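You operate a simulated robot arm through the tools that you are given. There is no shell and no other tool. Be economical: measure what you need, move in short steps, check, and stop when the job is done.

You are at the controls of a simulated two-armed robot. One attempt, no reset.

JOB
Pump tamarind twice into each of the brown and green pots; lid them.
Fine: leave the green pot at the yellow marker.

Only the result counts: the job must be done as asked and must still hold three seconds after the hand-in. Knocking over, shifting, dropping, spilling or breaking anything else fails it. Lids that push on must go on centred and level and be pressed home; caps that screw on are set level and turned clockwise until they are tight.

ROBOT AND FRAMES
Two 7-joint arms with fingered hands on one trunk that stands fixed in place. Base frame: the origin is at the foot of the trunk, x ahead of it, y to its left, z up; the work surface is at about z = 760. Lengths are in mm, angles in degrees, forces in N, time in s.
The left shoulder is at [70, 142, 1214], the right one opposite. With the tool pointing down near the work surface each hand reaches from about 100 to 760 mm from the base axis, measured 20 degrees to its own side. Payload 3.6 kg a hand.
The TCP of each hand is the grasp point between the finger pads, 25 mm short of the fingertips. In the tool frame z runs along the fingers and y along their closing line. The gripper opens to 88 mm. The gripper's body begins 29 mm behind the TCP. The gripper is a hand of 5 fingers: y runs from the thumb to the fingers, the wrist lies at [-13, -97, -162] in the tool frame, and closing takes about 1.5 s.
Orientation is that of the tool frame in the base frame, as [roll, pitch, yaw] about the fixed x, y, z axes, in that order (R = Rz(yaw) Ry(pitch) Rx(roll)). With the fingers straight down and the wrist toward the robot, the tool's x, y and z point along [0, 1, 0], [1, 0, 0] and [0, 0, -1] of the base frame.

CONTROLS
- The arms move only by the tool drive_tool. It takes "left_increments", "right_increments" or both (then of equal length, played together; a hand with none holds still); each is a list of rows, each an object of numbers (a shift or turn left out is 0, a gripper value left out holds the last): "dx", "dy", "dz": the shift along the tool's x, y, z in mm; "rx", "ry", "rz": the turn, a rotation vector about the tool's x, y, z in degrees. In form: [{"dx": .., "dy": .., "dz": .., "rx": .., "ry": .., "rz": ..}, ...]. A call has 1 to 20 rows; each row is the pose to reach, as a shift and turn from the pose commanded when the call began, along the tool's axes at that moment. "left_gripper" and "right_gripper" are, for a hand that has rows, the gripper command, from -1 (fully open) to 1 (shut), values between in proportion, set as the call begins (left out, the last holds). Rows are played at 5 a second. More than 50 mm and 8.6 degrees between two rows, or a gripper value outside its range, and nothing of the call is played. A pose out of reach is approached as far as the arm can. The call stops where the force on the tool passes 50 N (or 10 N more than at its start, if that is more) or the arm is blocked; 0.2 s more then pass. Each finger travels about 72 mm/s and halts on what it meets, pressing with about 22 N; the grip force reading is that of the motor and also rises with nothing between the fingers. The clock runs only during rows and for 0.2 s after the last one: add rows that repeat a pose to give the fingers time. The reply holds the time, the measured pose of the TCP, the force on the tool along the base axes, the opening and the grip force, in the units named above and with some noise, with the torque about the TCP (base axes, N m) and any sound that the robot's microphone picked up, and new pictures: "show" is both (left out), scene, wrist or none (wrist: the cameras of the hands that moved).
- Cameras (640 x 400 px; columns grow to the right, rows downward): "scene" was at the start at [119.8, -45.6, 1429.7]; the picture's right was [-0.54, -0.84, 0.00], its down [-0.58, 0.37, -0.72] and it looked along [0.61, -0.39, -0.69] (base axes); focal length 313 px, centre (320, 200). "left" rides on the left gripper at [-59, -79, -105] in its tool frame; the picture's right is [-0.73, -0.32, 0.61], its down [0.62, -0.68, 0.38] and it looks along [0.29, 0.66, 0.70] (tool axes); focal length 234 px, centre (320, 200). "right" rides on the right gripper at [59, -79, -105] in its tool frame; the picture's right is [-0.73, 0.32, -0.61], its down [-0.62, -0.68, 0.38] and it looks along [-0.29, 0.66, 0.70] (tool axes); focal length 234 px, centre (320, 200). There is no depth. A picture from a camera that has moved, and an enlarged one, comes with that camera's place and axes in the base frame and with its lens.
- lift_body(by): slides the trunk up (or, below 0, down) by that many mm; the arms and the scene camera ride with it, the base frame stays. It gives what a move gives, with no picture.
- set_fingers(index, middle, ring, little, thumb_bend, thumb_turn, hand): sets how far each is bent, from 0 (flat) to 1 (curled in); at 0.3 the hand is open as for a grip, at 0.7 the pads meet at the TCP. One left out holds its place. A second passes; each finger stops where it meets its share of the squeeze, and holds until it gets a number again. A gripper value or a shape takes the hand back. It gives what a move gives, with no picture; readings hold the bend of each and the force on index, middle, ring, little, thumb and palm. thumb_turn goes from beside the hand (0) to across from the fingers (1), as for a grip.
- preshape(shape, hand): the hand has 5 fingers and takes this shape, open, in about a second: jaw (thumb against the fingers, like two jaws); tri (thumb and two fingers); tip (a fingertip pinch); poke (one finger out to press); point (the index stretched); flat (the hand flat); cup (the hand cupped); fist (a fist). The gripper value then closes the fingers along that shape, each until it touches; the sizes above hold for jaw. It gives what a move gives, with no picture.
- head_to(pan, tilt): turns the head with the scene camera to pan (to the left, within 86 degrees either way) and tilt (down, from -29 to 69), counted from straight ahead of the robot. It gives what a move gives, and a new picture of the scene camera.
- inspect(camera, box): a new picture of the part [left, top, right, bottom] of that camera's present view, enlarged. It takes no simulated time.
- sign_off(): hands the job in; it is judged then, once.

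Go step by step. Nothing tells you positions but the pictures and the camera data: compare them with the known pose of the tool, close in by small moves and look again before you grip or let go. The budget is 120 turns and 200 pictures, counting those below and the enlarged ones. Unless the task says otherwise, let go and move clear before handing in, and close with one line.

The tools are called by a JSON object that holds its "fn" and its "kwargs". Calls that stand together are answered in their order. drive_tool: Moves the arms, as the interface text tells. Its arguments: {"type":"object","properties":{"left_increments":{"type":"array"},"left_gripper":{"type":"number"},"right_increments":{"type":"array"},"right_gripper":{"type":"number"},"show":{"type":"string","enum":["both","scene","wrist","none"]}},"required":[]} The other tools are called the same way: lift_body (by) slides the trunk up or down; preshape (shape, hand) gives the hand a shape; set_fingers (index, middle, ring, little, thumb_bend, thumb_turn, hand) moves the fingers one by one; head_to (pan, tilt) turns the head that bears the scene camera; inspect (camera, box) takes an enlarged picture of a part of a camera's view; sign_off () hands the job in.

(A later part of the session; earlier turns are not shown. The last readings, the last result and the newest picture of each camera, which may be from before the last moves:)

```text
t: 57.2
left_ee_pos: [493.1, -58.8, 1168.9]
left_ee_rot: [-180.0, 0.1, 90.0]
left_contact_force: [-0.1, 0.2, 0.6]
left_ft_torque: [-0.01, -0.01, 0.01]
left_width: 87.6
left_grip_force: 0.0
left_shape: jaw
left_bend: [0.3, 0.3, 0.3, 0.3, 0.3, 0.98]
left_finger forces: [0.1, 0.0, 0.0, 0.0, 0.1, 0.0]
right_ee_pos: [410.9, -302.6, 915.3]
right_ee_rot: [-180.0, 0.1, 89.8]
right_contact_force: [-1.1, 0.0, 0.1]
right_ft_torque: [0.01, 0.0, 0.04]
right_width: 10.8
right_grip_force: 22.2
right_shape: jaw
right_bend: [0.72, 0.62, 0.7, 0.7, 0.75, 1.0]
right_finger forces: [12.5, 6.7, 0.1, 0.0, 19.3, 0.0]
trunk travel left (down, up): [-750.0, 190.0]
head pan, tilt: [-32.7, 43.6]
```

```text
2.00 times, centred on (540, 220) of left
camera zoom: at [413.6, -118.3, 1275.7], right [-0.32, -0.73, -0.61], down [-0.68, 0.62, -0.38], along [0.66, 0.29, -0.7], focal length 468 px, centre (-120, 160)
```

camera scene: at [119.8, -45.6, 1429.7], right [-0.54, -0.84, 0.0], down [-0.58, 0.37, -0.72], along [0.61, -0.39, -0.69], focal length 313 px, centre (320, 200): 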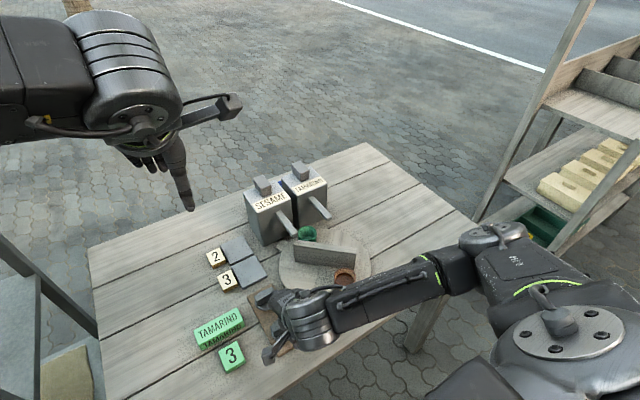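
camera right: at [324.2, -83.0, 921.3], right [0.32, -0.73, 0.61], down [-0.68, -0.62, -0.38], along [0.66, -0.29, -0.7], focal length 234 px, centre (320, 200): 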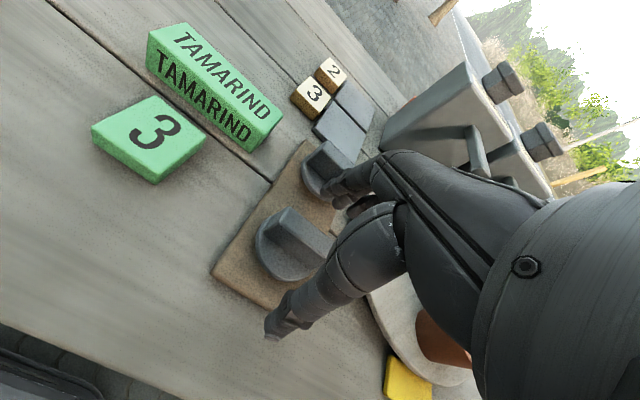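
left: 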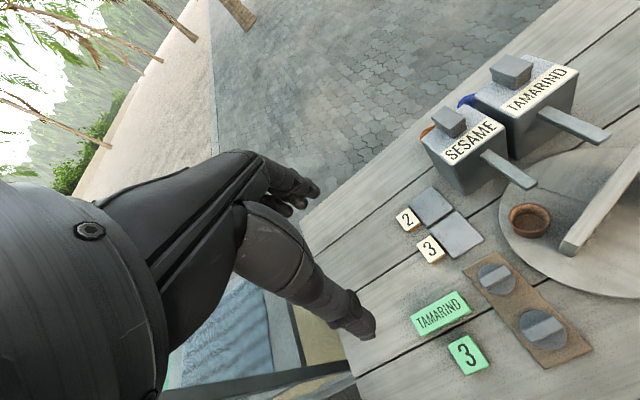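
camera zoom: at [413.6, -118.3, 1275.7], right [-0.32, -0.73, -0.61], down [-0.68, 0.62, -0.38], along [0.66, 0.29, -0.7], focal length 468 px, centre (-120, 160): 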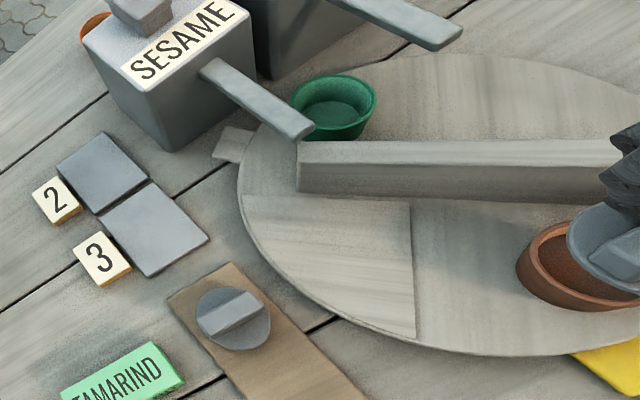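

The lid and pot centres agree within several mm. I'll lower to just above the rim to cut parallax and compare.

{"fn": "drive_tool", "kwargs": {"right_increments": [{"dz": 10}, {"dz": 20}, {"dz": 30}, {"dz": 30}, {"dz": 30}], "show": "none"}}

{"fn": "inspect", "kwargs": {"camera": "scene", "box": [310, 235, 370, 305]}}

{"fn": "inspect", "kwargs": {"camera": "right", "box": [220, 180, 370, 300]}}

{"fn": "inspect", "kwargs": {"camera": "left", "box": [540, 180, 640, 280]}}

```text
t: 58.4
left_ee_pos: [491.7, -58.6, 1171.0]
left_ee_rot: [179.9, 0.0, 90.0]
left_contact_force: [0.3, 0.0, 0.3]
left_ft_torque: [-0.03, 0.03, -0.01]
left_width: 87.7
left_grip_force: 0.0
left_shape: jaw
left_bend: [0.3, 0.3, 0.3, 0.3, 0.3, 0.98]
left_finger forces: [0.0, 0.0, 0.1, 0.0, 0.0, 0.0]
right_ee_pos: [411.4, -304.3, 888.4]
right_ee_rot: [179.9, 0.0, 89.9]
right_contact_force: [0.6, 0.0, 0.0]
right_ft_torque: [0.01, 0.0, 0.02]
right_width: 10.7
right_grip_force: 22.1
right_shape: jaw
right_bend: [0.72, 0.62, 0.7, 0.7, 0.75, 1.0]
right_finger forces: [12.6, 6.6, 0.0, 0.0, 19.3, 0.0]
trunk travel left (down, up): [-750.0, 190.0]
head pan, tilt: [-32.7, 43.6]
```

```text
5.71 times, centred on (340, 270) of scene
camera zoom: at [119.8, -45.6, 1429.7], right [-0.54, -0.84, 0.0], down [-0.58, 0.37, -0.72], along [0.61, -0.39, -0.69], focal length 1791 px, centre (206, -200)
```

zoom: 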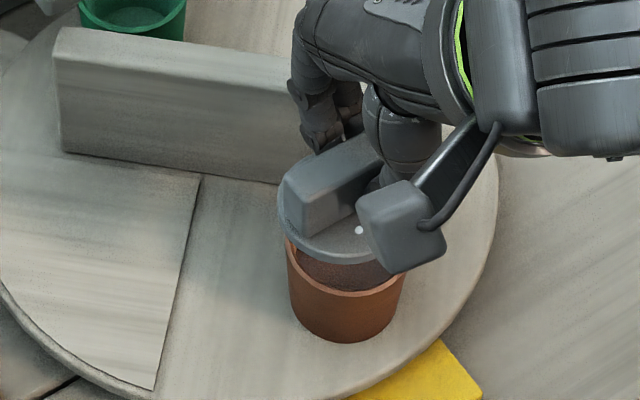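

```text
3.33 times, centred on (295, 240) of right
camera zoom: at [333.6, -245.2, 992.8], right [0.32, -0.73, 0.61], down [-0.68, -0.62, -0.38], along [0.66, -0.29, -0.7], focal length 781 px, centre (403, 67)
```

zoom: 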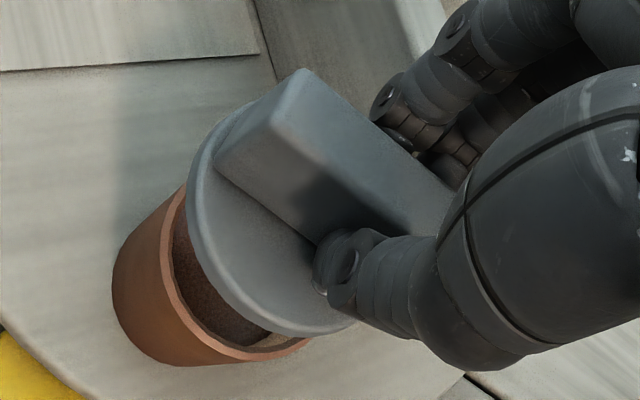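

```text
4.00 times, centred on (590, 230) of left
camera zoom: at [413.7, -118.3, 1275.7], right [-0.32, -0.73, -0.61], down [-0.68, 0.62, -0.38], along [0.66, 0.29, -0.7], focal length 937 px, centre (-760, 80)
```

zoom: 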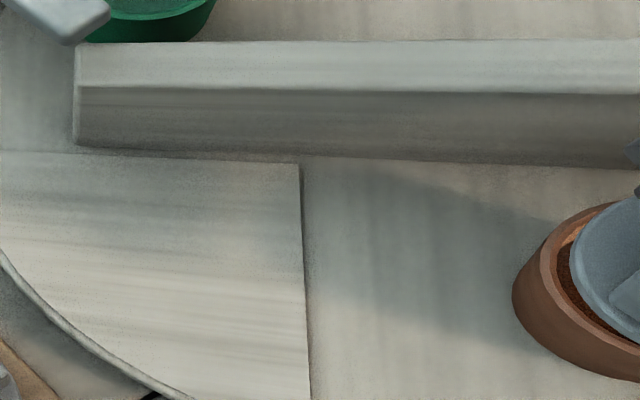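

The lid seems about 4–5 mm too far forward and is still roughly 13 mm above the rim. I'll shift back 4 mm and lower 9 mm, then compare again.

{"fn": "drive_tool", "kwargs": {"right_increments": [{"dy": -2}, {"dy": -4}, {"dy": -4, "dz": 4}, {"dy": -4, "dz": 9}, {"dy": -4, "dz": 9}, {"dy": -4, "dz": 9}], "show": "none"}}

{"fn": "inspect", "kwargs": {"camera": "scene", "box": [310, 235, 370, 305]}}

{"fn": "inspect", "kwargs": {"camera": "right", "box": [220, 180, 370, 300]}}

```text
t: 59.8
left_ee_pos: [493.6, -58.4, 1171.8]
left_ee_rot: [-180.0, 0.0, 90.1]
left_contact_force: [0.3, -0.4, -1.1]
left_ft_torque: [-0.02, 0.03, 0.0]
left_width: 87.7
left_grip_force: 0.0
left_shape: jaw
left_bend: [0.3, 0.3, 0.3, 0.3, 0.3, 0.98]
left_finger forces: [0.0, 0.1, 0.0, 0.1, 0.0, 0.0]
right_ee_pos: [409.7, -303.2, 878.4]
right_ee_rot: [180.0, 0.0, 89.9]
right_contact_force: [-0.2, 0.4, -1.5]
right_ft_torque: [0.01, -0.03, -0.04]
right_width: 10.9
right_grip_force: 21.8
right_shape: jaw
right_bend: [0.72, 0.62, 0.7, 0.7, 0.75, 1.0]
right_finger forces: [12.6, 6.7, 0.0, 0.0, 19.3, 0.1]
trunk travel left (down, up): [-750.0, 190.0]
head pan, tilt: [-32.7, 43.6]
```

```text
5.71 times, centred on (340, 270) of scene
camera zoom: at [119.9, -45.6, 1429.7], right [-0.54, -0.84, 0.0], down [-0.58, 0.37, -0.72], along [0.61, -0.39, -0.69], focal length 1791 px, centre (206, -200)
```

zoom: 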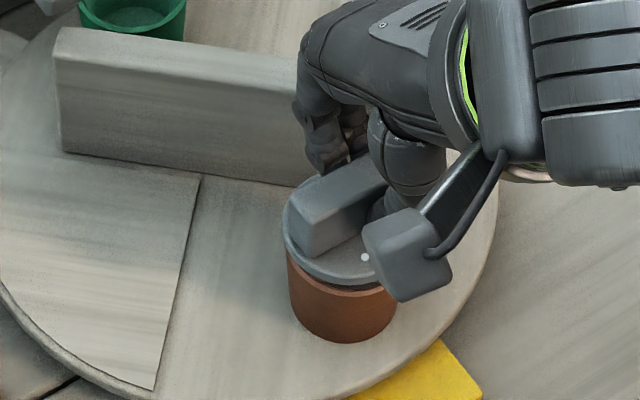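

```text
3.33 times, centred on (295, 240) of right
camera zoom: at [330.0, -245.4, 983.5], right [0.32, -0.73, 0.61], down [-0.68, -0.62, -0.38], along [0.66, -0.29, -0.7], focal length 781 px, centre (403, 67)
```

zoom: 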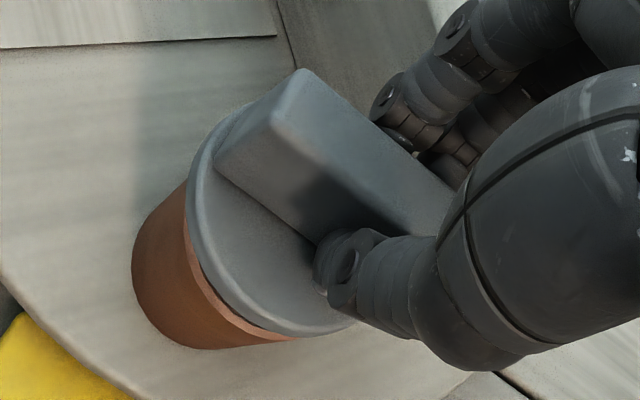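

The lid now looks concentric and about 5 mm above the rim. I'll lower gently to contact.

{"fn": "drive_tool", "kwargs": {"right_increments": [{"dz": 2}, {"dz": 4}, {"dz": 6}, {"dz": 8}, {"dz": 8}], "show": "none"}}

{"fn": "inspect", "kwargs": {"camera": "scene", "box": [310, 235, 370, 305]}}

{"fn": "inspect", "kwargs": {"camera": "right", "box": [220, 180, 370, 300]}}

```text
t: 61.0
left_ee_pos: [492.5, -58.5, 1170.6]
left_ee_rot: [-180.0, 0.0, 89.9]
left_contact_force: [0.9, -0.5, -0.2]
left_ft_torque: [-0.03, 0.02, -0.01]
left_width: 87.5
left_grip_force: 0.1
left_shape: jaw
left_bend: [0.3, 0.3, 0.3, 0.3, 0.3, 0.98]
left_finger forces: [0.1, 0.0, 0.0, 0.0, 0.0, 0.0]
right_ee_pos: [407.5, -303.9, 870.1]
right_ee_rot: [179.9, 0.1, 90.0]
right_contact_force: [-0.2, -0.1, -0.4]
right_ft_torque: [-0.03, -0.02, -0.02]
right_width: 10.9
right_grip_force: 21.8
right_shape: jaw
right_bend: [0.72, 0.62, 0.7, 0.7, 0.75, 1.0]
right_finger forces: [12.6, 6.7, 0.0, 0.1, 19.2, 0.0]
trunk travel left (down, up): [-750.0, 190.0]
head pan, tilt: [-32.7, 43.6]
```

```text
5.71 times, centred on (340, 270) of scene
camera zoom: at [119.8, -45.6, 1429.7], right [-0.54, -0.84, 0.0], down [-0.58, 0.37, -0.72], along [0.61, -0.39, -0.69], focal length 1791 px, centre (206, -200)
```

zoom: 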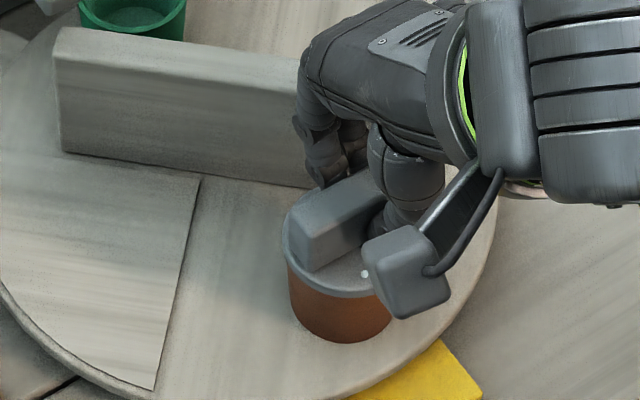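

```text
3.33 times, centred on (295, 240) of right
camera zoom: at [329.5, -245.5, 975.2], right [0.32, -0.73, 0.61], down [-0.68, -0.62, -0.38], along [0.66, -0.29, -0.7], focal length 781 px, centre (403, 67)
```

zoom: 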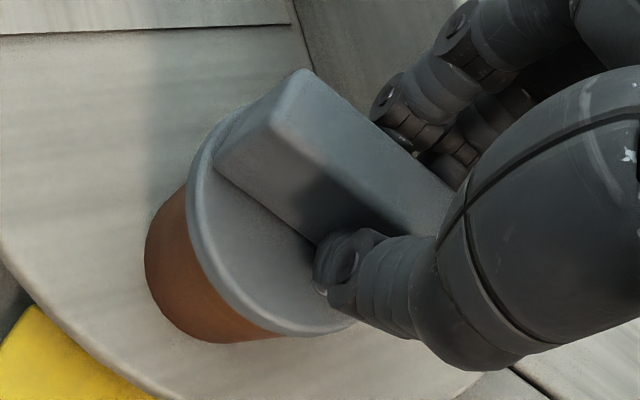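

{"fn": "drive_tool", "kwargs": {"right_increments": [{"dz": 1.5}, {"dz": 3}, {"dz": 4.5}, {"dz": 6}, {"dz": 6}], "show": "none"}}

{"fn": "inspect", "kwargs": {"camera": "scene", "box": [310, 235, 370, 305]}}

{"fn": "inspect", "kwargs": {"camera": "right", "box": [220, 180, 370, 300]}}

```text
t: 62.2
left_ee_pos: [491.6, -58.6, 1171.3]
left_ee_rot: [-180.0, 0.1, 90.1]
left_contact_force: [-0.9, 0.2, 0.7]
left_ft_torque: [0.0, 0.0, -0.02]
left_width: 87.6
left_grip_force: 0.0
left_shape: jaw
left_bend: [0.3, 0.3, 0.3, 0.3, 0.3, 0.98]
left_finger forces: [0.0, 0.0, 0.0, 0.0, 0.0, 0.0]
right_ee_pos: [408.7, -303.2, 863.3]
right_ee_rot: [-180.0, -0.1, 89.9]
right_contact_force: [0.5, 0.4, 0.3]
right_ft_torque: [0.0, -0.03, -0.01]
right_width: 10.8
right_grip_force: 22.2
right_shape: jaw
right_bend: [0.72, 0.62, 0.7, 0.7, 0.75, 1.0]
right_finger forces: [12.6, 6.8, 0.0, 0.1, 19.3, 0.0]
trunk travel left (down, up): [-750.0, 190.0]
head pan, tilt: [-32.7, 43.6]
```

```text
5.71 times, centred on (340, 270) of scene
camera zoom: at [119.8, -45.5, 1429.7], right [-0.54, -0.84, 0.0], down [-0.58, 0.37, -0.72], along [0.61, -0.39, -0.69], focal length 1791 px, centre (206, -200)
```

zoom: 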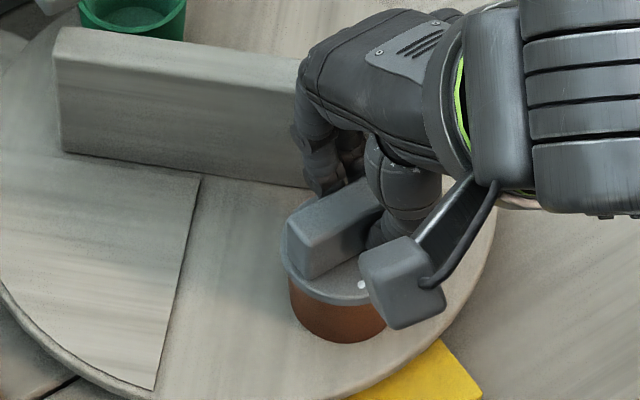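

```text
3.33 times, centred on (295, 240) of right
camera zoom: at [330.2, -245.3, 968.7], right [0.32, -0.73, 0.61], down [-0.68, -0.62, -0.38], along [0.66, -0.29, -0.7], focal length 781 px, centre (403, 67)
```

zoom: 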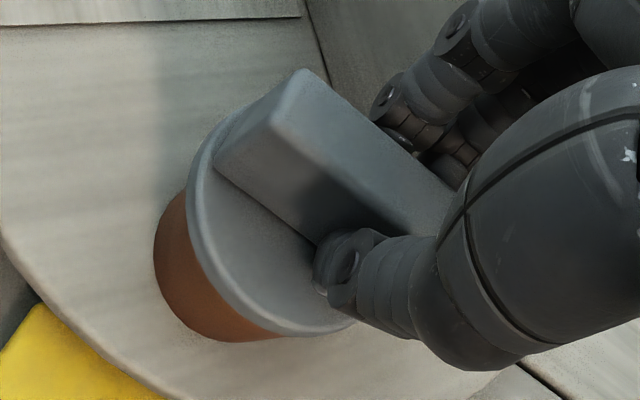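

Still no force, so I'll keep lowering in small steps.

{"fn": "drive_tool", "kwargs": {"right_increments": [{"dz": 1.5}, {"dz": 3}, {"dz": 4.5}, {"dz": 6}, {"dz": 7.5}, {"dz": 7.5}], "show": "none"}}

{"fn": "inspect", "kwargs": {"camera": "scene", "box": [310, 235, 370, 305]}}

{"fn": "inspect", "kwargs": {"camera": "right", "box": [220, 180, 370, 300]}}

```text
t: 63.6
left_ee_pos: [493.2, -59.2, 1171.6]
left_ee_rot: [-179.9, 0.1, 90.0]
left_contact_force: [-0.3, -0.5, 0.3]
left_ft_torque: [-0.03, 0.0, -0.04]
left_width: 87.5
left_grip_force: 0.1
left_shape: jaw
left_bend: [0.3, 0.3, 0.3, 0.3, 0.3, 0.98]
left_finger forces: [0.1, 0.1, 0.1, 0.0, 0.0, 0.0]
right_ee_pos: [408.8, -304.6, 855.5]
right_ee_rot: [179.9, 0.0, 89.9]
right_contact_force: [-0.1, -0.3, 2.8]
right_ft_torque: [0.01, 0.02, -0.01]
right_width: 11.2
right_grip_force: 22.1
right_shape: jaw
right_bend: [0.72, 0.62, 0.7, 0.7, 0.75, 1.0]
right_finger forces: [13.4, 7.1, 0.0, 0.0, 19.9, 0.0]
trunk travel left (down, up): [-750.0, 190.0]
head pan, tilt: [-32.7, 43.6]
```

```text
5.71 times, centred on (340, 270) of scene
camera zoom: at [119.7, -45.5, 1429.7], right [-0.54, -0.84, 0.0], down [-0.58, 0.37, -0.72], along [0.61, -0.39, -0.69], focal length 1791 px, centre (206, -200)
```

zoom: 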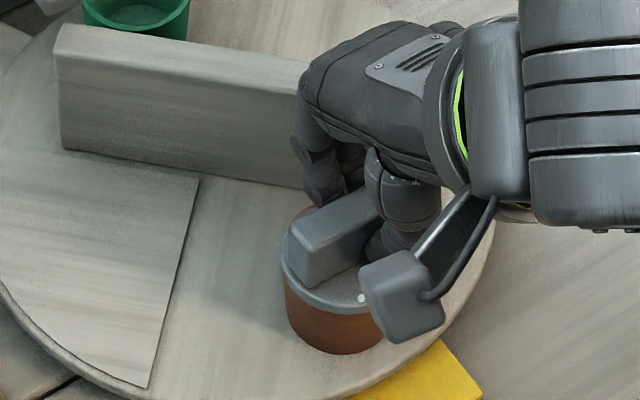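

```text
3.33 times, centred on (295, 240) of right
camera zoom: at [330.0, -245.7, 961.1], right [0.32, -0.73, 0.61], down [-0.68, -0.62, -0.38], along [0.66, -0.29, -0.7], focal length 781 px, centre (403, 67)
```

zoom: 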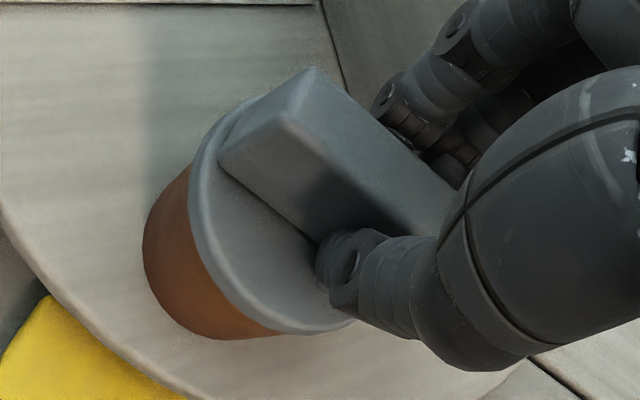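

Contact began at 2.8 N and the pot shifted a few mm to meet the lid, self-centring. I'll look more broadly before pressing.

{"fn": "inspect", "kwargs": {"camera": "scene", "box": [270, 200, 400, 330]}}

{"fn": "inspect", "kwargs": {"camera": "left", "box": [500, 120, 640, 300]}}

```text
3.08 times, centred on (335, 265) of scene
camera zoom: at [119.7, -45.5, 1429.7], right [-0.54, -0.84, 0.0], down [-0.58, 0.37, -0.72], along [0.61, -0.39, -0.69], focal length 964 px, centre (274, 0)
```

zoom: 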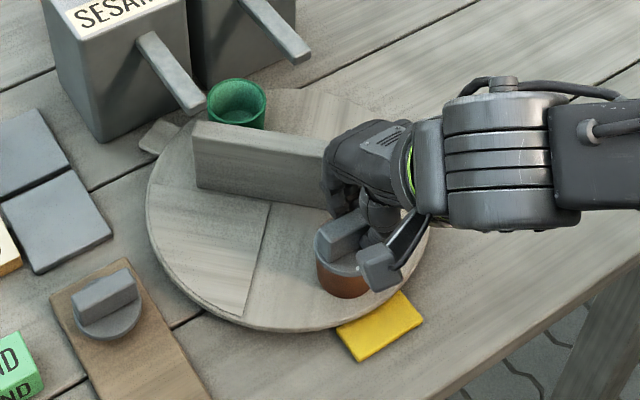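

```text
2.22 times, centred on (570, 210) of left
camera zoom: at [413.6, -118.2, 1275.8], right [-0.32, -0.73, -0.61], down [-0.68, 0.62, -0.38], along [0.66, 0.29, -0.7], focal length 520 px, centre (-236, 178)
```

zoom: 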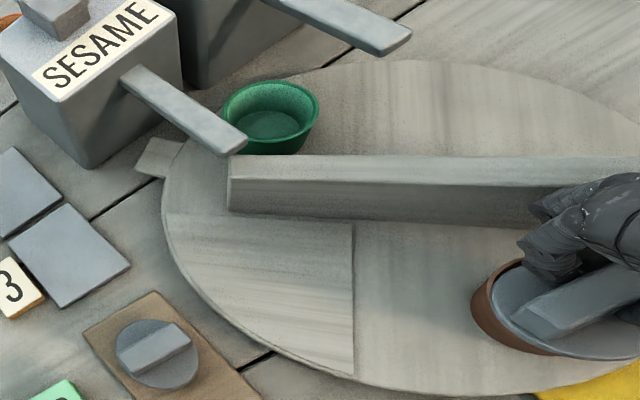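

Everything is upright. I'll press down gently with the grip.

{"fn": "drive_tool", "kwargs": {"right_increments": [{"dz": 1.5}, {"dz": 3}, {"dz": 4.5}, {"dz": 6}, {"dz": 6}], "show": "none"}}

{"fn": "inspect", "kwargs": {"camera": "scene", "box": [310, 235, 370, 305]}}

{"fn": "inspect", "kwargs": {"camera": "right", "box": [220, 180, 370, 300]}}

```text
t: 64.8
left_ee_pos: [489.9, -56.8, 1171.8]
left_ee_rot: [180.0, 0.1, 90.0]
left_contact_force: [-1.2, 1.1, 0.0]
left_ft_torque: [0.03, 0.0, 0.0]
left_width: 87.7
left_grip_force: 0.2
left_shape: jaw
left_bend: [0.3, 0.3, 0.3, 0.3, 0.3, 0.98]
left_finger forces: [0.0, 0.0, 0.1, 0.0, 0.0, 0.1]
right_ee_pos: [407.7, -302.7, 854.7]
right_ee_rot: [179.5, 0.1, 89.9]
right_contact_force: [0.6, 0.2, 26.6]
right_ft_torque: [-0.02, 0.0, 0.01]
right_width: 12.7
right_grip_force: 22.7
right_shape: jaw
right_bend: [0.72, 0.61, 0.7, 0.7, 0.77, 1.0]
right_finger forces: [14.8, 8.7, 0.0, 0.0, 30.2, 0.1]
trunk travel left (down, up): [-750.0, 190.0]
head pan, tilt: [-32.7, 43.6]
```

```text
5.71 times, centred on (340, 270) of scene
camera zoom: at [116.6, -43.1, 1430.3], right [-0.54, -0.84, 0.0], down [-0.58, 0.37, -0.73], along [0.61, -0.39, -0.69], focal length 1791 px, centre (206, -200)
```

zoom: 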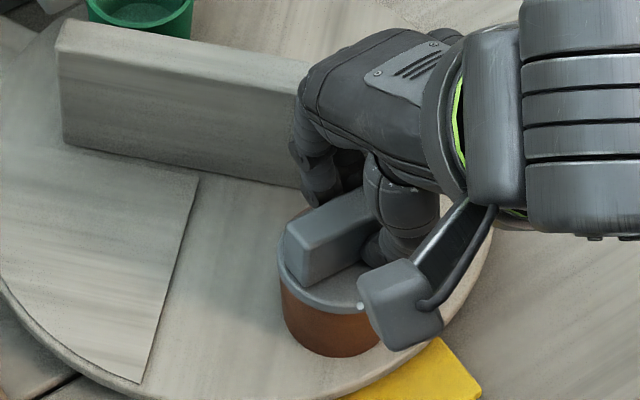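

```text
3.33 times, centred on (295, 240) of right
camera zoom: at [328.1, -244.2, 958.1], right [0.32, -0.73, 0.61], down [-0.68, -0.62, -0.39], along [0.66, -0.29, -0.69], focal length 781 px, centre (403, 67)
```

zoom: 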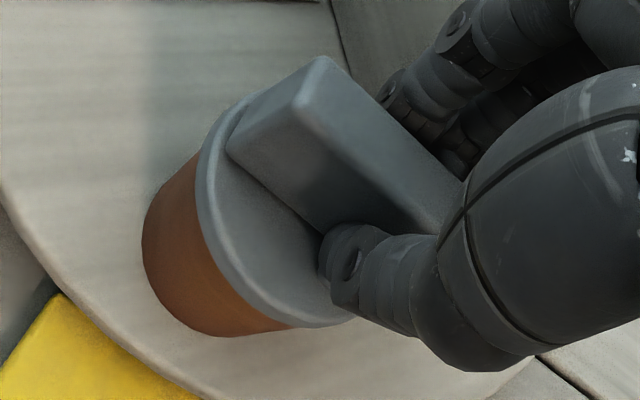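

The lid is seated at 27 N and looks level. I'll relax, open and rise to check, then press the top home.

{"fn": "drive_tool", "kwargs": {"right_increments": [{"dz": -3}, {"dz": -5}, {"dz": -5}], "show": "none"}}

{"fn": "drive_tool", "kwargs": {"right_increments": [{"dz": 0}, {"dz": 0}, {"dz": 0}, {"dz": 0}, {"dz": 0}, {"dz": -15}, {"dz": -40}, {"dz": -75}, {"dz": -75}], "right_gripper": -0.2, "show": "none"}}

{"fn": "inspect", "kwargs": {"camera": "scene", "box": [300, 225, 380, 305]}}

{"fn": "inspect", "kwargs": {"camera": "right", "box": [150, 140, 400, 340]}}

```text
t: 65.6
left_ee_pos: [490.8, -57.9, 1170.4]
left_ee_rot: [180.0, 0.1, 90.0]
left_contact_force: [-0.1, 0.8, 0.2]
left_ft_torque: [-0.02, -0.01, 0.0]
left_width: 87.5
left_grip_force: 0.1
left_shape: jaw
left_bend: [0.3, 0.3, 0.3, 0.3, 0.3, 0.98]
left_finger forces: [0.1, 0.0, 0.1, 0.0, 0.0, 0.0]
right_ee_pos: [405.8, -304.6, 854.9]
right_ee_rot: [180.0, 0.0, 89.9]
right_contact_force: [0.7, 0.6, 6.0]
right_ft_torque: [0.04, -0.03, 0.01]
right_width: 12.5
right_grip_force: 22.4
right_shape: jaw
right_bend: [0.72, 0.61, 0.7, 0.7, 0.76, 1.0]
right_finger forces: [13.5, 7.8, 0.0, 0.1, 20.9, 0.0]
trunk travel left (down, up): [-750.0, 190.0]
head pan, tilt: [-32.7, 43.6]
```

```text
t: 67.6
left_ee_pos: [492.2, -59.0, 1171.4]
left_ee_rot: [-179.9, 0.0, 90.0]
left_contact_force: [-1.0, -0.4, -0.5]
left_ft_torque: [0.01, -0.01, 0.06]
left_width: 87.4
left_grip_force: 0.0
left_shape: jaw
left_bend: [0.3, 0.3, 0.3, 0.3, 0.3, 0.98]
left_finger forces: [0.1, 0.1, 0.1, 0.0, 0.0, 0.0]
right_ee_pos: [408.6, -302.7, 928.3]
right_ee_rot: [-179.9, 0.0, 89.9]
right_contact_force: [-0.5, -0.5, -0.6]
right_ft_torque: [0.03, 0.0, 0.0]
right_width: 52.7
right_grip_force: 0.0
right_shape: jaw
right_bend: [0.29, 0.41, 0.37, 0.43, 0.65, 1.0]
right_finger forces: [0.0, 0.0, 0.0, 0.0, 0.0, 0.0]
trunk travel left (down, up): [-750.0, 190.0]
head pan, tilt: [-32.7, 43.6]
```

```text
5.00 times, centred on (340, 265) of scene
camera zoom: at [119.9, -45.7, 1429.6], right [-0.54, -0.84, 0.0], down [-0.58, 0.37, -0.72], along [0.61, -0.39, -0.69], focal length 1567 px, centre (220, -125)
```

zoom: 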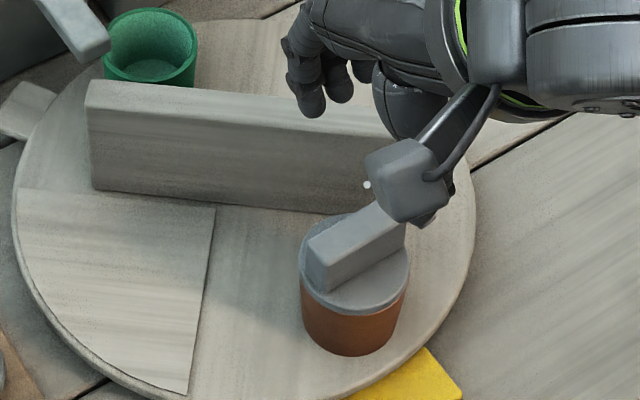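

```text
2.00 times, centred on (275, 240) of right
camera zoom: at [330.5, -244.8, 1033.5], right [0.32, -0.73, 0.61], down [-0.68, -0.62, -0.38], along [0.66, -0.29, -0.7], focal length 468 px, centre (410, 120)
```

zoom: 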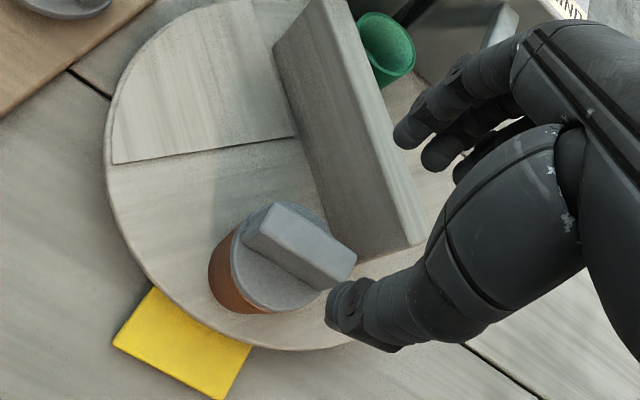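

The lid sits level and concentric. I'll switch to the poke shape and press on top of the handle at about (411,-303,841).

{"fn": "preshape", "kwargs": {"hand": "right", "shape": "poke"}}

{"fn": "drive_tool", "kwargs": {"right_increments": [{"dy": 3, "dz": 15}, {"dy": 3, "dz": 30}, {"dy": 3, "dz": 45}, {"dy": 3, "dz": 50}, {"dy": 3, "dz": 50}], "show": "none"}}

{"fn": "inspect", "kwargs": {"camera": "scene", "box": [300, 225, 380, 305]}}

{"fn": "inspect", "kwargs": {"camera": "right", "box": [200, 140, 400, 320]}}

```text
t: 68.5
left_ee_pos: [492.1, -59.3, 1170.2]
left_ee_rot: [-180.0, 0.1, 90.0]
left_contact_force: [-0.4, 0.1, 0.1]
left_ft_torque: [-0.02, -0.01, 0.0]
left_width: 87.5
left_grip_force: 0.2
left_shape: jaw
left_bend: [0.3, 0.3, 0.3, 0.3, 0.3, 0.98]
left_finger forces: [0.0, 0.0, 0.0, 0.1, 0.0, 0.0]
right_ee_pos: [409.7, -302.8, 928.2]
right_ee_rot: [180.0, 0.0, 89.9]
right_contact_force: [0.9, -0.6, -0.2]
right_ft_torque: [-0.01, -0.02, -0.01]
right_width: 0.1
right_grip_force: 0.1
right_shape: poke
right_bend: [0.7, 0.7, 0.99, 0.99, 1.0, 1.0]
right_finger forces: [0.0, 0.0, 0.0, 0.0, 0.0, 0.1]
trunk travel left (down, up): [-750.0, 190.0]
head pan, tilt: [-32.7, 43.6]
```

```text
t: 69.7
left_ee_pos: [491.7, -59.0, 1170.3]
left_ee_rot: [-180.0, 0.0, 90.0]
left_contact_force: [-0.1, 0.1, 0.4]
left_ft_torque: [-0.01, -0.02, -0.02]
left_width: 87.7
left_grip_force: 0.1
left_shape: jaw
left_bend: [0.3, 0.3, 0.3, 0.3, 0.3, 0.98]
left_finger forces: [0.0, 0.0, 0.0, 0.0, 0.1, 0.0]
right_ee_pos: [412.7, -304.1, 879.5]
right_ee_rot: [179.9, 0.0, 89.9]
right_contact_force: [-0.5, 0.5, 0.7]
right_ft_torque: [0.01, 0.02, -0.01]
right_width: 0.0
right_grip_force: 0.0
right_shape: poke
right_bend: [0.7, 0.7, 0.99, 0.99, 1.0, 1.0]
right_finger forces: [0.1, 0.1, 0.0, 0.0, 0.0, 0.1]
trunk travel left (down, up): [-750.0, 190.0]
head pan, tilt: [-32.7, 43.6]
```

```text
5.00 times, centred on (340, 265) of scene
camera zoom: at [119.8, -45.5, 1429.7], right [-0.54, -0.84, 0.0], down [-0.58, 0.37, -0.72], along [0.61, -0.39, -0.69], focal length 1567 px, centre (220, -125)
```

zoom: 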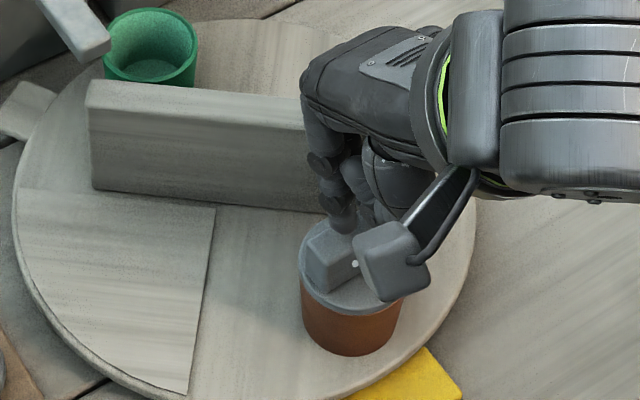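

```text
2.22 times, centred on (300, 230) of right
camera zoom: at [333.6, -246.2, 984.6], right [0.32, -0.73, 0.61], down [-0.68, -0.62, -0.38], along [0.66, -0.29, -0.7], focal length 520 px, centre (364, 133)
```

zoom: 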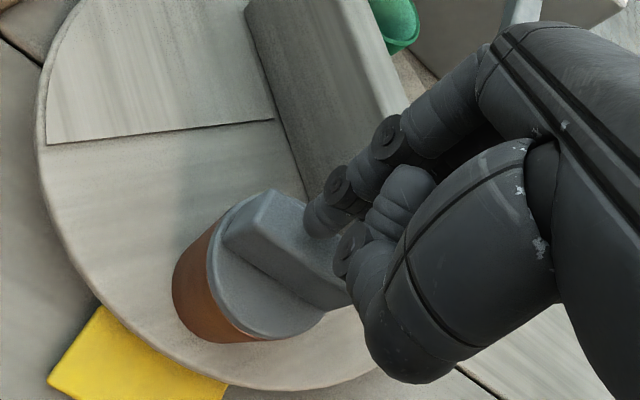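

The index lands mid-bar and the middle near its right end. I'll shift 8 mm left and press.

{"fn": "drive_tool", "kwargs": {"right_increments": [{"dx": 8}, {"dx": 8, "dz": 6}, {"dx": 8, "dz": 10}, {"dx": 8, "dz": 13}, {"dx": 8, "dz": 15}, {"dx": 8, "dz": 17}, {"dx": 8, "dz": 19}, {"dx": 8, "dz": 21}], "show": "none"}}

{"fn": "inspect", "kwargs": {"camera": "scene", "box": [300, 225, 380, 305]}}

```text
t: 70.8
left_ee_pos: [490.6, -57.4, 1171.5]
left_ee_rot: [179.8, 0.1, 90.0]
left_contact_force: [0.8, -0.9, 0.5]
left_ft_torque: [0.03, 0.03, 0.0]
left_width: 87.7
left_grip_force: 0.0
left_shape: jaw
left_bend: [0.3, 0.3, 0.3, 0.3, 0.3, 0.98]
left_finger forces: [0.0, 0.1, 0.1, 0.0, 0.0, 0.0]
right_ee_pos: [415.5, -293.6, 874.6]
right_ee_rot: [178.7, 0.0, 89.9]
right_contact_force: [-1.1, 0.6, 31.4]
right_ft_torque: [0.05, -0.04, -0.02]
right_width: 0.1
right_grip_force: 0.0
right_shape: poke
right_bend: [0.7, 0.7, 0.99, 0.99, 1.0, 1.0]
right_finger forces: [21.1, 10.1, 0.1, 0.0, 0.0, 0.0]
trunk travel left (down, up): [-750.0, 190.0]
head pan, tilt: [-32.7, 43.6]
stopped in row 5 (right hand): the force on the tool passed its limit at 53 N (the readings are from after the stop); the commanded pose is now the measured one
```

```text
5.00 times, centred on (340, 265) of scene
camera zoom: at [116.9, -44.1, 1430.0], right [-0.54, -0.84, 0.0], down [-0.58, 0.37, -0.73], along [0.61, -0.39, -0.69], focal length 1567 px, centre (220, -125)
```

zoom: 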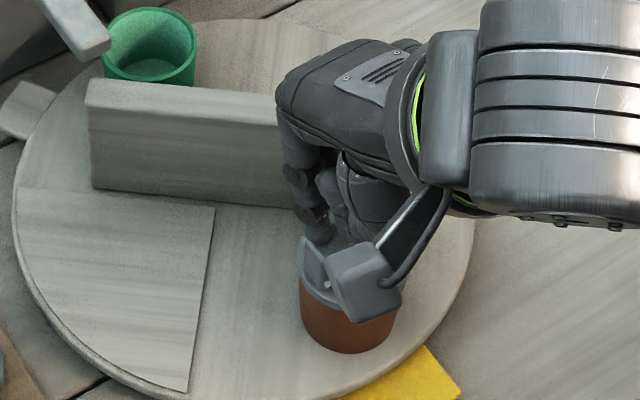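

It was pressed at over 50 N. I'll rise and check the seating closely.

{"fn": "drive_tool", "kwargs": {"right_increments": [{"dz": -10}, {"dz": -40}, {"dz": -80}, {"dz": -120, "dy": -30}, {"dz": -150, "dy": -70}, {"dz": -150, "dy": -70}], "show": "none"}}

{"fn": "inspect", "kwargs": {"camera": "scene", "box": [300, 225, 380, 305]}}

{"fn": "inspect", "kwargs": {"camera": "right", "box": [150, 200, 350, 360]}}

```text
t: 72.2
left_ee_pos: [494.0, -60.0, 1171.1]
left_ee_rot: [-180.0, 0.1, 90.0]
left_contact_force: [-0.4, -0.3, 0.5]
left_ft_torque: [-0.03, -0.01, 0.01]
left_width: 87.4
left_grip_force: 0.1
left_shape: jaw
left_bend: [0.3, 0.3, 0.3, 0.3, 0.3, 0.98]
left_finger forces: [0.0, 0.0, 0.0, 0.0, 0.0, 0.0]
right_ee_pos: [375.6, -316.6, 1013.5]
right_ee_rot: [179.3, -0.2, 90.0]
right_contact_force: [0.5, 0.3, 0.4]
right_ft_torque: [-0.02, -0.01, 0.0]
right_width: 0.3
right_grip_force: 0.1
right_shape: poke
right_bend: [0.7, 0.7, 0.99, 0.99, 1.0, 1.0]
right_finger forces: [0.0, 0.0, 0.1, 0.0, 0.0, 0.1]
right hand out of reach, approached as far as the arm can: row 5, 6
trunk travel left (down, up): [-750.0, 190.0]
head pan, tilt: [-32.7, 43.6]
```

```text
5.00 times, centred on (340, 265) of scene
camera zoom: at [120.3, -46.6, 1429.5], right [-0.54, -0.84, 0.0], down [-0.58, 0.37, -0.72], along [0.61, -0.39, -0.69], focal length 1567 px, centre (220, -125)
```

zoom: 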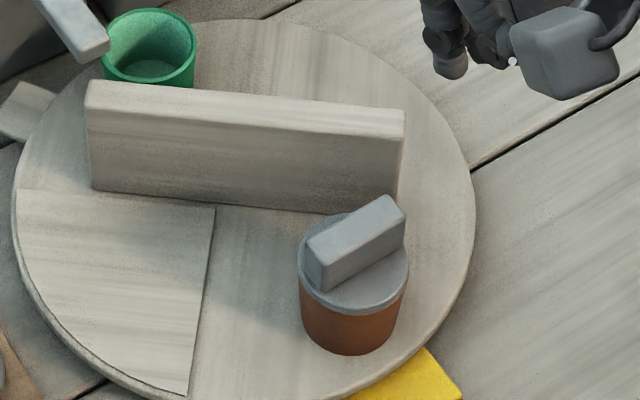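

```text
2.50 times, centred on (250, 280) of right
camera zoom: at [296.0, -259.1, 1118.0], right [0.32, -0.73, 0.61], down [-0.68, -0.62, -0.39], along [0.66, -0.29, -0.69], focal length 585 px, centre (495, 0)
```

zoom: 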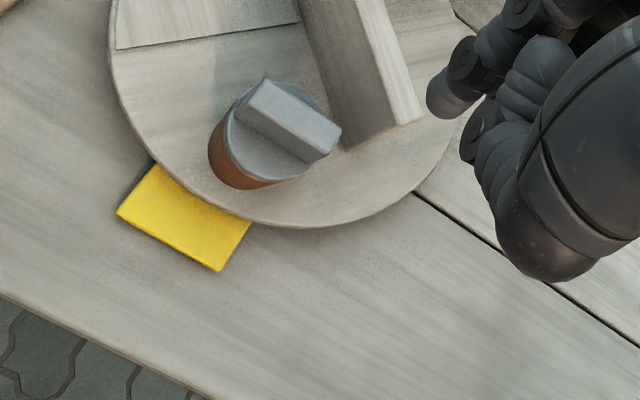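

The brown pot is lidded. Now I'll rotate about -39° so the green pot goes from 0° to the tamarind spout, using the same right-side push as before.

{"fn": "drive_tool", "kwargs": {"right_increments": [{"dx": -5, "dy": 20, "ry": 1.3}, {"dx": -10, "dy": 40, "ry": 1.3}, {"dx": -15, "dy": 60, "ry": 1.3}, {"dx": -25, "dy": 80, "ry": 1.3}, {"dx": -35, "dy": 100, "dz": 10, "ry": 1.3}, {"dx": -43, "dy": 121, "dz": 20, "ry": 1.3}, {"dx": -43, "dy": 121, "dz": 40, "ry": 1.3}, {"dx": -43, "dy": 121, "dz": 40, "ry": 1.3}], "show": "none"}}

{"fn": "drive_tool", "kwargs": {"right_increments": [{"rz": -8}, {"rz": -16}, {"rz": -24}, {"rz": -32}, {"rz": -40}, {"rz": -48}, {"rz": -56}, {"rz": -64}, {"rz": -72}, {"rz": -80}, {"rz": -80}], "show": "none"}}

{"fn": "inspect", "kwargs": {"camera": "scene", "box": [250, 170, 410, 310]}}

```text
t: 74.0
left_ee_pos: [492.2, -58.2, 1170.2]
left_ee_rot: [180.0, 0.1, 90.0]
left_contact_force: [0.3, 0.3, -0.8]
left_ft_torque: [0.01, 0.01, 0.03]
left_width: 87.3
left_grip_force: 0.1
left_shape: jaw
left_bend: [0.3, 0.3, 0.3, 0.3, 0.3, 0.98]
left_finger forces: [0.0, 0.0, 0.0, 0.0, 0.0, 0.1]
right_ee_pos: [498.0, -360.5, 978.5]
right_ee_rot: [179.3, -1.3, 90.0]
right_contact_force: [0.3, 0.1, -0.4]
right_ft_torque: [0.0, -0.01, 0.02]
right_width: 0.0
right_grip_force: 0.0
right_shape: poke
right_bend: [0.7, 0.7, 0.99, 0.99, 1.0, 1.0]
right_finger forces: [0.0, 0.1, 0.1, 0.0, 0.1, 0.0]
trunk travel left (down, up): [-750.0, 190.0]
head pan, tilt: [-32.7, 43.6]
```

```text
t: 76.4
left_ee_pos: [492.0, -57.6, 1170.6]
left_ee_rot: [-179.9, 0.0, 90.0]
left_contact_force: [0.2, -0.6, -0.7]
left_ft_torque: [0.01, 0.0, 0.02]
left_width: 87.6
left_grip_force: 0.1
left_shape: jaw
left_bend: [0.3, 0.3, 0.3, 0.3, 0.3, 0.98]
left_finger forces: [0.0, 0.1, 0.0, 0.0, 0.0, 0.0]
right_ee_pos: [497.9, -358.8, 975.4]
right_ee_rot: [178.5, 0.5, 170.0]
right_contact_force: [-0.6, -0.4, 0.9]
right_ft_torque: [-0.01, 0.02, 0.0]
right_width: 0.0
right_grip_force: 0.1
right_shape: poke
right_bend: [0.7, 0.7, 0.99, 0.99, 1.0, 1.0]
right_finger forces: [0.0, 0.1, 0.1, 0.0, 0.0, 0.0]
trunk travel left (down, up): [-750.0, 190.0]
head pan, tilt: [-32.7, 43.6]
```

```text
2.86 times, centred on (330, 240) of scene
camera zoom: at [119.7, -45.7, 1429.7], right [-0.54, -0.84, 0.0], down [-0.58, 0.37, -0.72], along [0.61, -0.39, -0.69], focal length 896 px, centre (291, 86)
```

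zoom: 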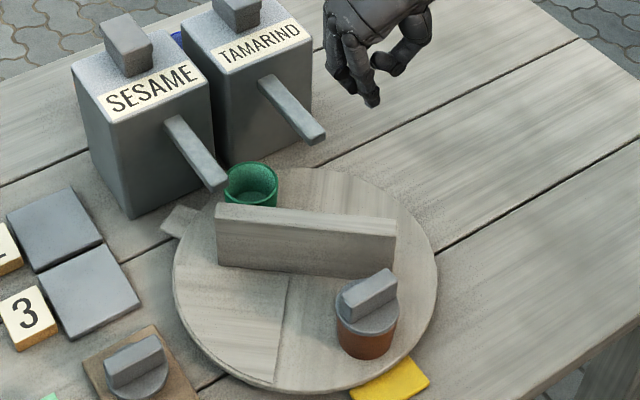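

Green is near +5°. I'll level the hand and lower it to the right of the wall.

{"fn": "drive_tool", "kwargs": {"right_increments": [{"dx": 9, "dy": -13, "dz": 20, "rx": 1.5, "ry": 0.5}, {"dx": 9, "dy": -13, "dz": 50, "rx": 1.5, "ry": 0.5}, {"dx": 9, "dy": -13, "dz": 80, "rx": 1.5, "ry": 0.5}, {"dx": 9, "dy": -13, "dz": 110, "rx": 1.5, "ry": 0.5}, {"dx": 9, "dy": -13, "dz": 136, "rx": 1.5, "ry": 0.5}, {"dx": 9, "dy": -13, "dz": 136, "rx": 1.5, "ry": 0.5}], "show": "none"}}

{"fn": "drive_tool", "kwargs": {"right_increments": [{"dx": 7, "dy": 4}, {"dx": 13.6, "dy": 7.8}, {"dx": 19, "dy": 11}, {"dx": 23.8, "dy": 14.1}, {"dx": 28.5, "dy": 16.5}, {"dx": 32.7, "dy": 18.6}, {"dx": 32.7, "dy": 18.6}], "show": "none"}}

{"fn": "inspect", "kwargs": {"camera": "scene", "box": [250, 170, 410, 310]}}

```text
t: 77.8
left_ee_pos: [491.9, -58.5, 1171.7]
left_ee_rot: [179.9, 0.0, 90.0]
left_contact_force: [0.0, -0.2, -0.1]
left_ft_torque: [0.01, -0.01, 0.0]
left_width: 87.7
left_grip_force: 0.2
left_shape: jaw
left_bend: [0.3, 0.3, 0.3, 0.3, 0.3, 0.98]
left_finger forces: [0.0, 0.0, 0.0, 0.0, 0.0, 0.0]
right_ee_pos: [487.1, -364.8, 837.4]
right_ee_rot: [-179.9, 0.1, 170.0]
right_contact_force: [0.0, 0.7, 0.3]
right_ft_torque: [-0.05, 0.02, 0.03]
right_width: 0.0
right_grip_force: 0.0
right_shape: poke
right_bend: [0.7, 0.7, 0.99, 0.99, 1.0, 1.0]
right_finger forces: [0.0, 0.0, 0.0, 0.0, 0.0, 0.1]
trunk travel left (down, up): [-750.0, 190.0]
head pan, tilt: [-32.7, 43.6]
```

```text
t: 79.4
left_ee_pos: [494.6, -61.6, 1170.5]
left_ee_rot: [-179.9, -0.2, 90.1]
left_contact_force: [-0.2, -0.2, 0.6]
left_ft_torque: [0.0, 0.0, 0.01]
left_width: 87.7
left_grip_force: 0.1
left_shape: jaw
left_bend: [0.3, 0.3, 0.3, 0.3, 0.3, 0.98]
left_finger forces: [0.0, 0.1, 0.0, 0.0, 0.0, 0.0]
right_ee_pos: [459.8, -345.6, 838.3]
right_ee_rot: [180.0, 0.0, 170.0]
right_contact_force: [9.4, -10.7, 2.8]
right_ft_torque: [0.24, 0.08, -0.33]
right_width: 0.0
right_grip_force: 0.0
right_shape: poke
right_bend: [0.7, 0.7, 0.99, 0.99, 1.0, 1.0]
right_finger forces: [2.2, 13.0, 0.0, 0.0, 0.1, 0.0]
trunk travel left (down, up): [-750.0, 190.0]
head pan, tilt: [-32.7, 43.6]
```

```text
2.86 times, centred on (330, 240) of scene
camera zoom: at [121.8, -48.3, 1429.5], right [-0.54, -0.84, 0.0], down [-0.58, 0.37, -0.72], along [0.61, -0.39, -0.69], focal length 896 px, centre (291, 86)
```

zoom: 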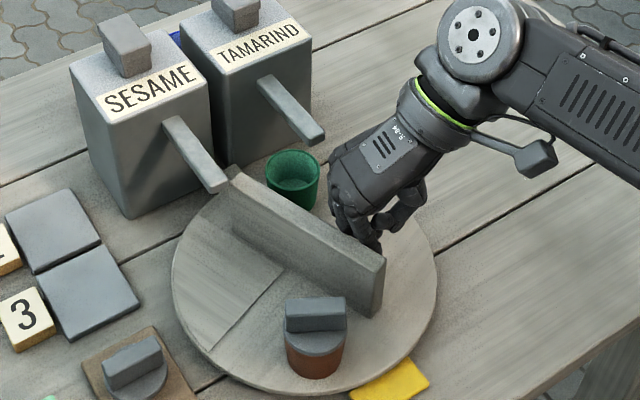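

The push meets 14 N of resistance, so something blocks the disc after about -271°: the rim tab or a stop. I'll back off 5 mm and look.

{"fn": "drive_tool", "kwargs": {"right_increments": [{"dx": -3, "dy": -6}, {"dx": -3, "dy": -14}, {"dx": -3, "dy": -14}], "show": "none"}}

{"fn": "inspect", "kwargs": {"camera": "scene", "box": [260, 200, 370, 300]}}

{"fn": "inspect", "kwargs": {"camera": "left", "box": [460, 40, 640, 240]}}

{"fn": "inspect", "kwargs": {"camera": "right", "box": [0, 0, 640, 400]}}

```text
t: 80.2
left_ee_pos: [492.1, -58.0, 1171.8]
left_ee_rot: [-179.9, 0.0, 90.1]
left_contact_force: [-0.3, 0.8, 0.0]
left_ft_torque: [-0.02, 0.01, -0.01]
left_width: 87.6
left_grip_force: 0.1
left_shape: jaw
left_bend: [0.3, 0.3, 0.3, 0.3, 0.3, 0.98]
left_finger forces: [0.1, 0.0, 0.0, 0.0, 0.1, 0.0]
right_ee_pos: [459.0, -357.2, 838.9]
right_ee_rot: [-180.0, -0.1, 169.9]
right_contact_force: [0.5, 0.9, -0.1]
right_ft_torque: [-0.04, 0.0, -0.02]
right_width: 0.0
right_grip_force: 0.0
right_shape: poke
right_bend: [0.7, 0.7, 0.99, 0.99, 1.0, 1.0]
right_finger forces: [0.1, 0.1, 0.0, 0.1, 0.1, 0.0]
trunk travel left (down, up): [-750.0, 190.0]
head pan, tilt: [-32.7, 43.6]
```

```text
4.00 times, centred on (315, 250) of scene
camera zoom: at [119.9, -45.6, 1429.6], right [-0.54, -0.84, 0.0], down [-0.58, 0.37, -0.72], along [0.61, -0.39, -0.69], focal length 1254 px, centre (340, 0)
```

zoom: 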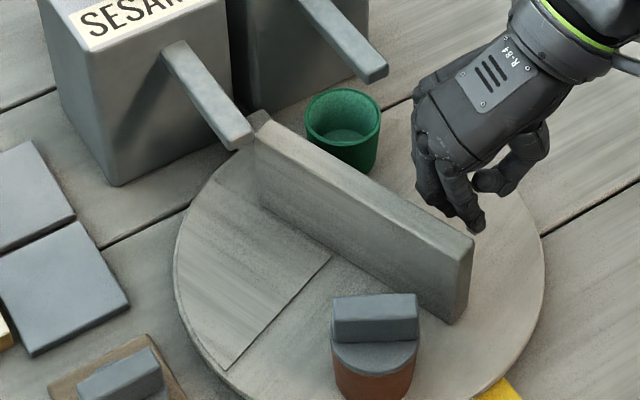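

```text
2.00 times, centred on (550, 140) of left
camera zoom: at [413.8, -118.3, 1275.6], right [-0.32, -0.73, -0.61], down [-0.68, 0.62, -0.38], along [0.66, 0.29, -0.7], focal length 468 px, centre (-140, 320)
```

zoom: 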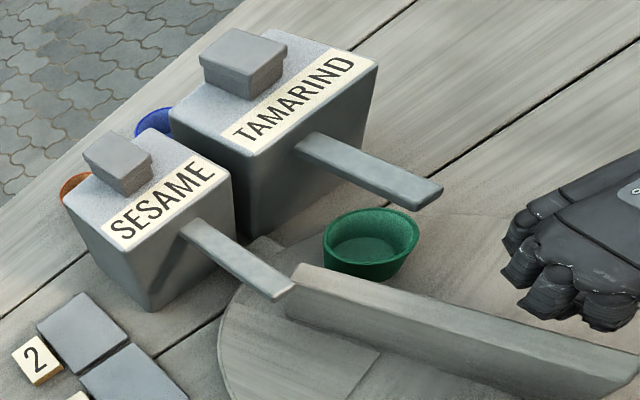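

```text
1.00 times, centred on (320, 200) of right (not enlarged: the box is as wide or as high as the picture)
camera zoom: at [388.1, -424.9, 943.9], right [0.77, 0.19, 0.61], down [0.49, -0.78, -0.38], along [0.4, 0.6, -0.7], focal length 234 px, centre (320, 200)
```

zoom: 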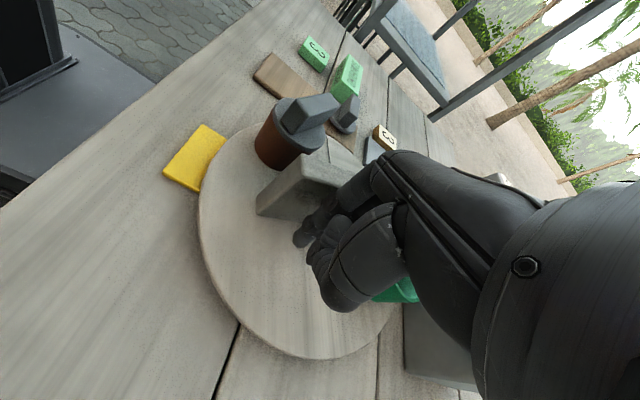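

Something near the tamarind body stops it. I'll zoom on the tab between the dispensers.

{"fn": "inspect", "kwargs": {"camera": "left", "box": [500, 110, 600, 190]}}

{"fn": "inspect", "kwargs": {"camera": "scene", "box": [300, 205, 350, 245]}}

```text
5.00 times, centred on (550, 150) of left
camera zoom: at [413.8, -118.3, 1275.6], right [-0.32, -0.73, -0.61], down [-0.68, 0.62, -0.38], along [0.66, 0.29, -0.7], focal length 1171 px, centre (-830, 450)
```

zoom: 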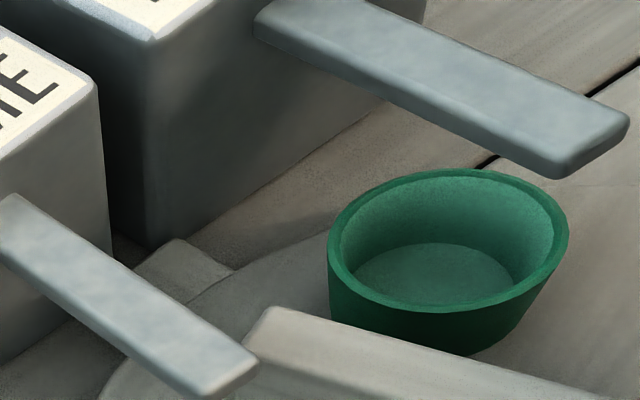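

```text
10.00 times, centred on (325, 225) of scene
camera zoom: at [119.9, -45.6, 1429.6], right [-0.54, -0.84, 0.0], down [-0.58, 0.37, -0.72], along [0.61, -0.39, -0.69], focal length 3134 px, centre (270, -50)
```

zoom: 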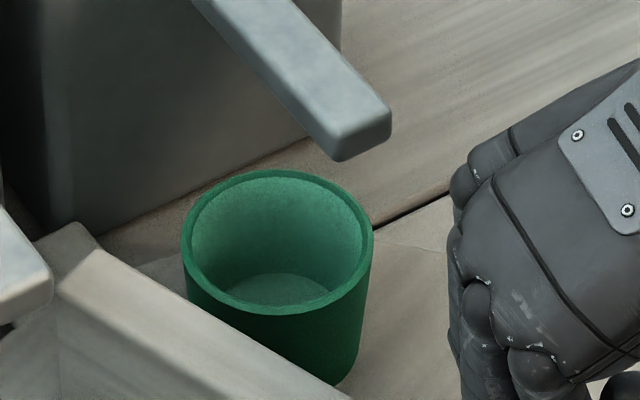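

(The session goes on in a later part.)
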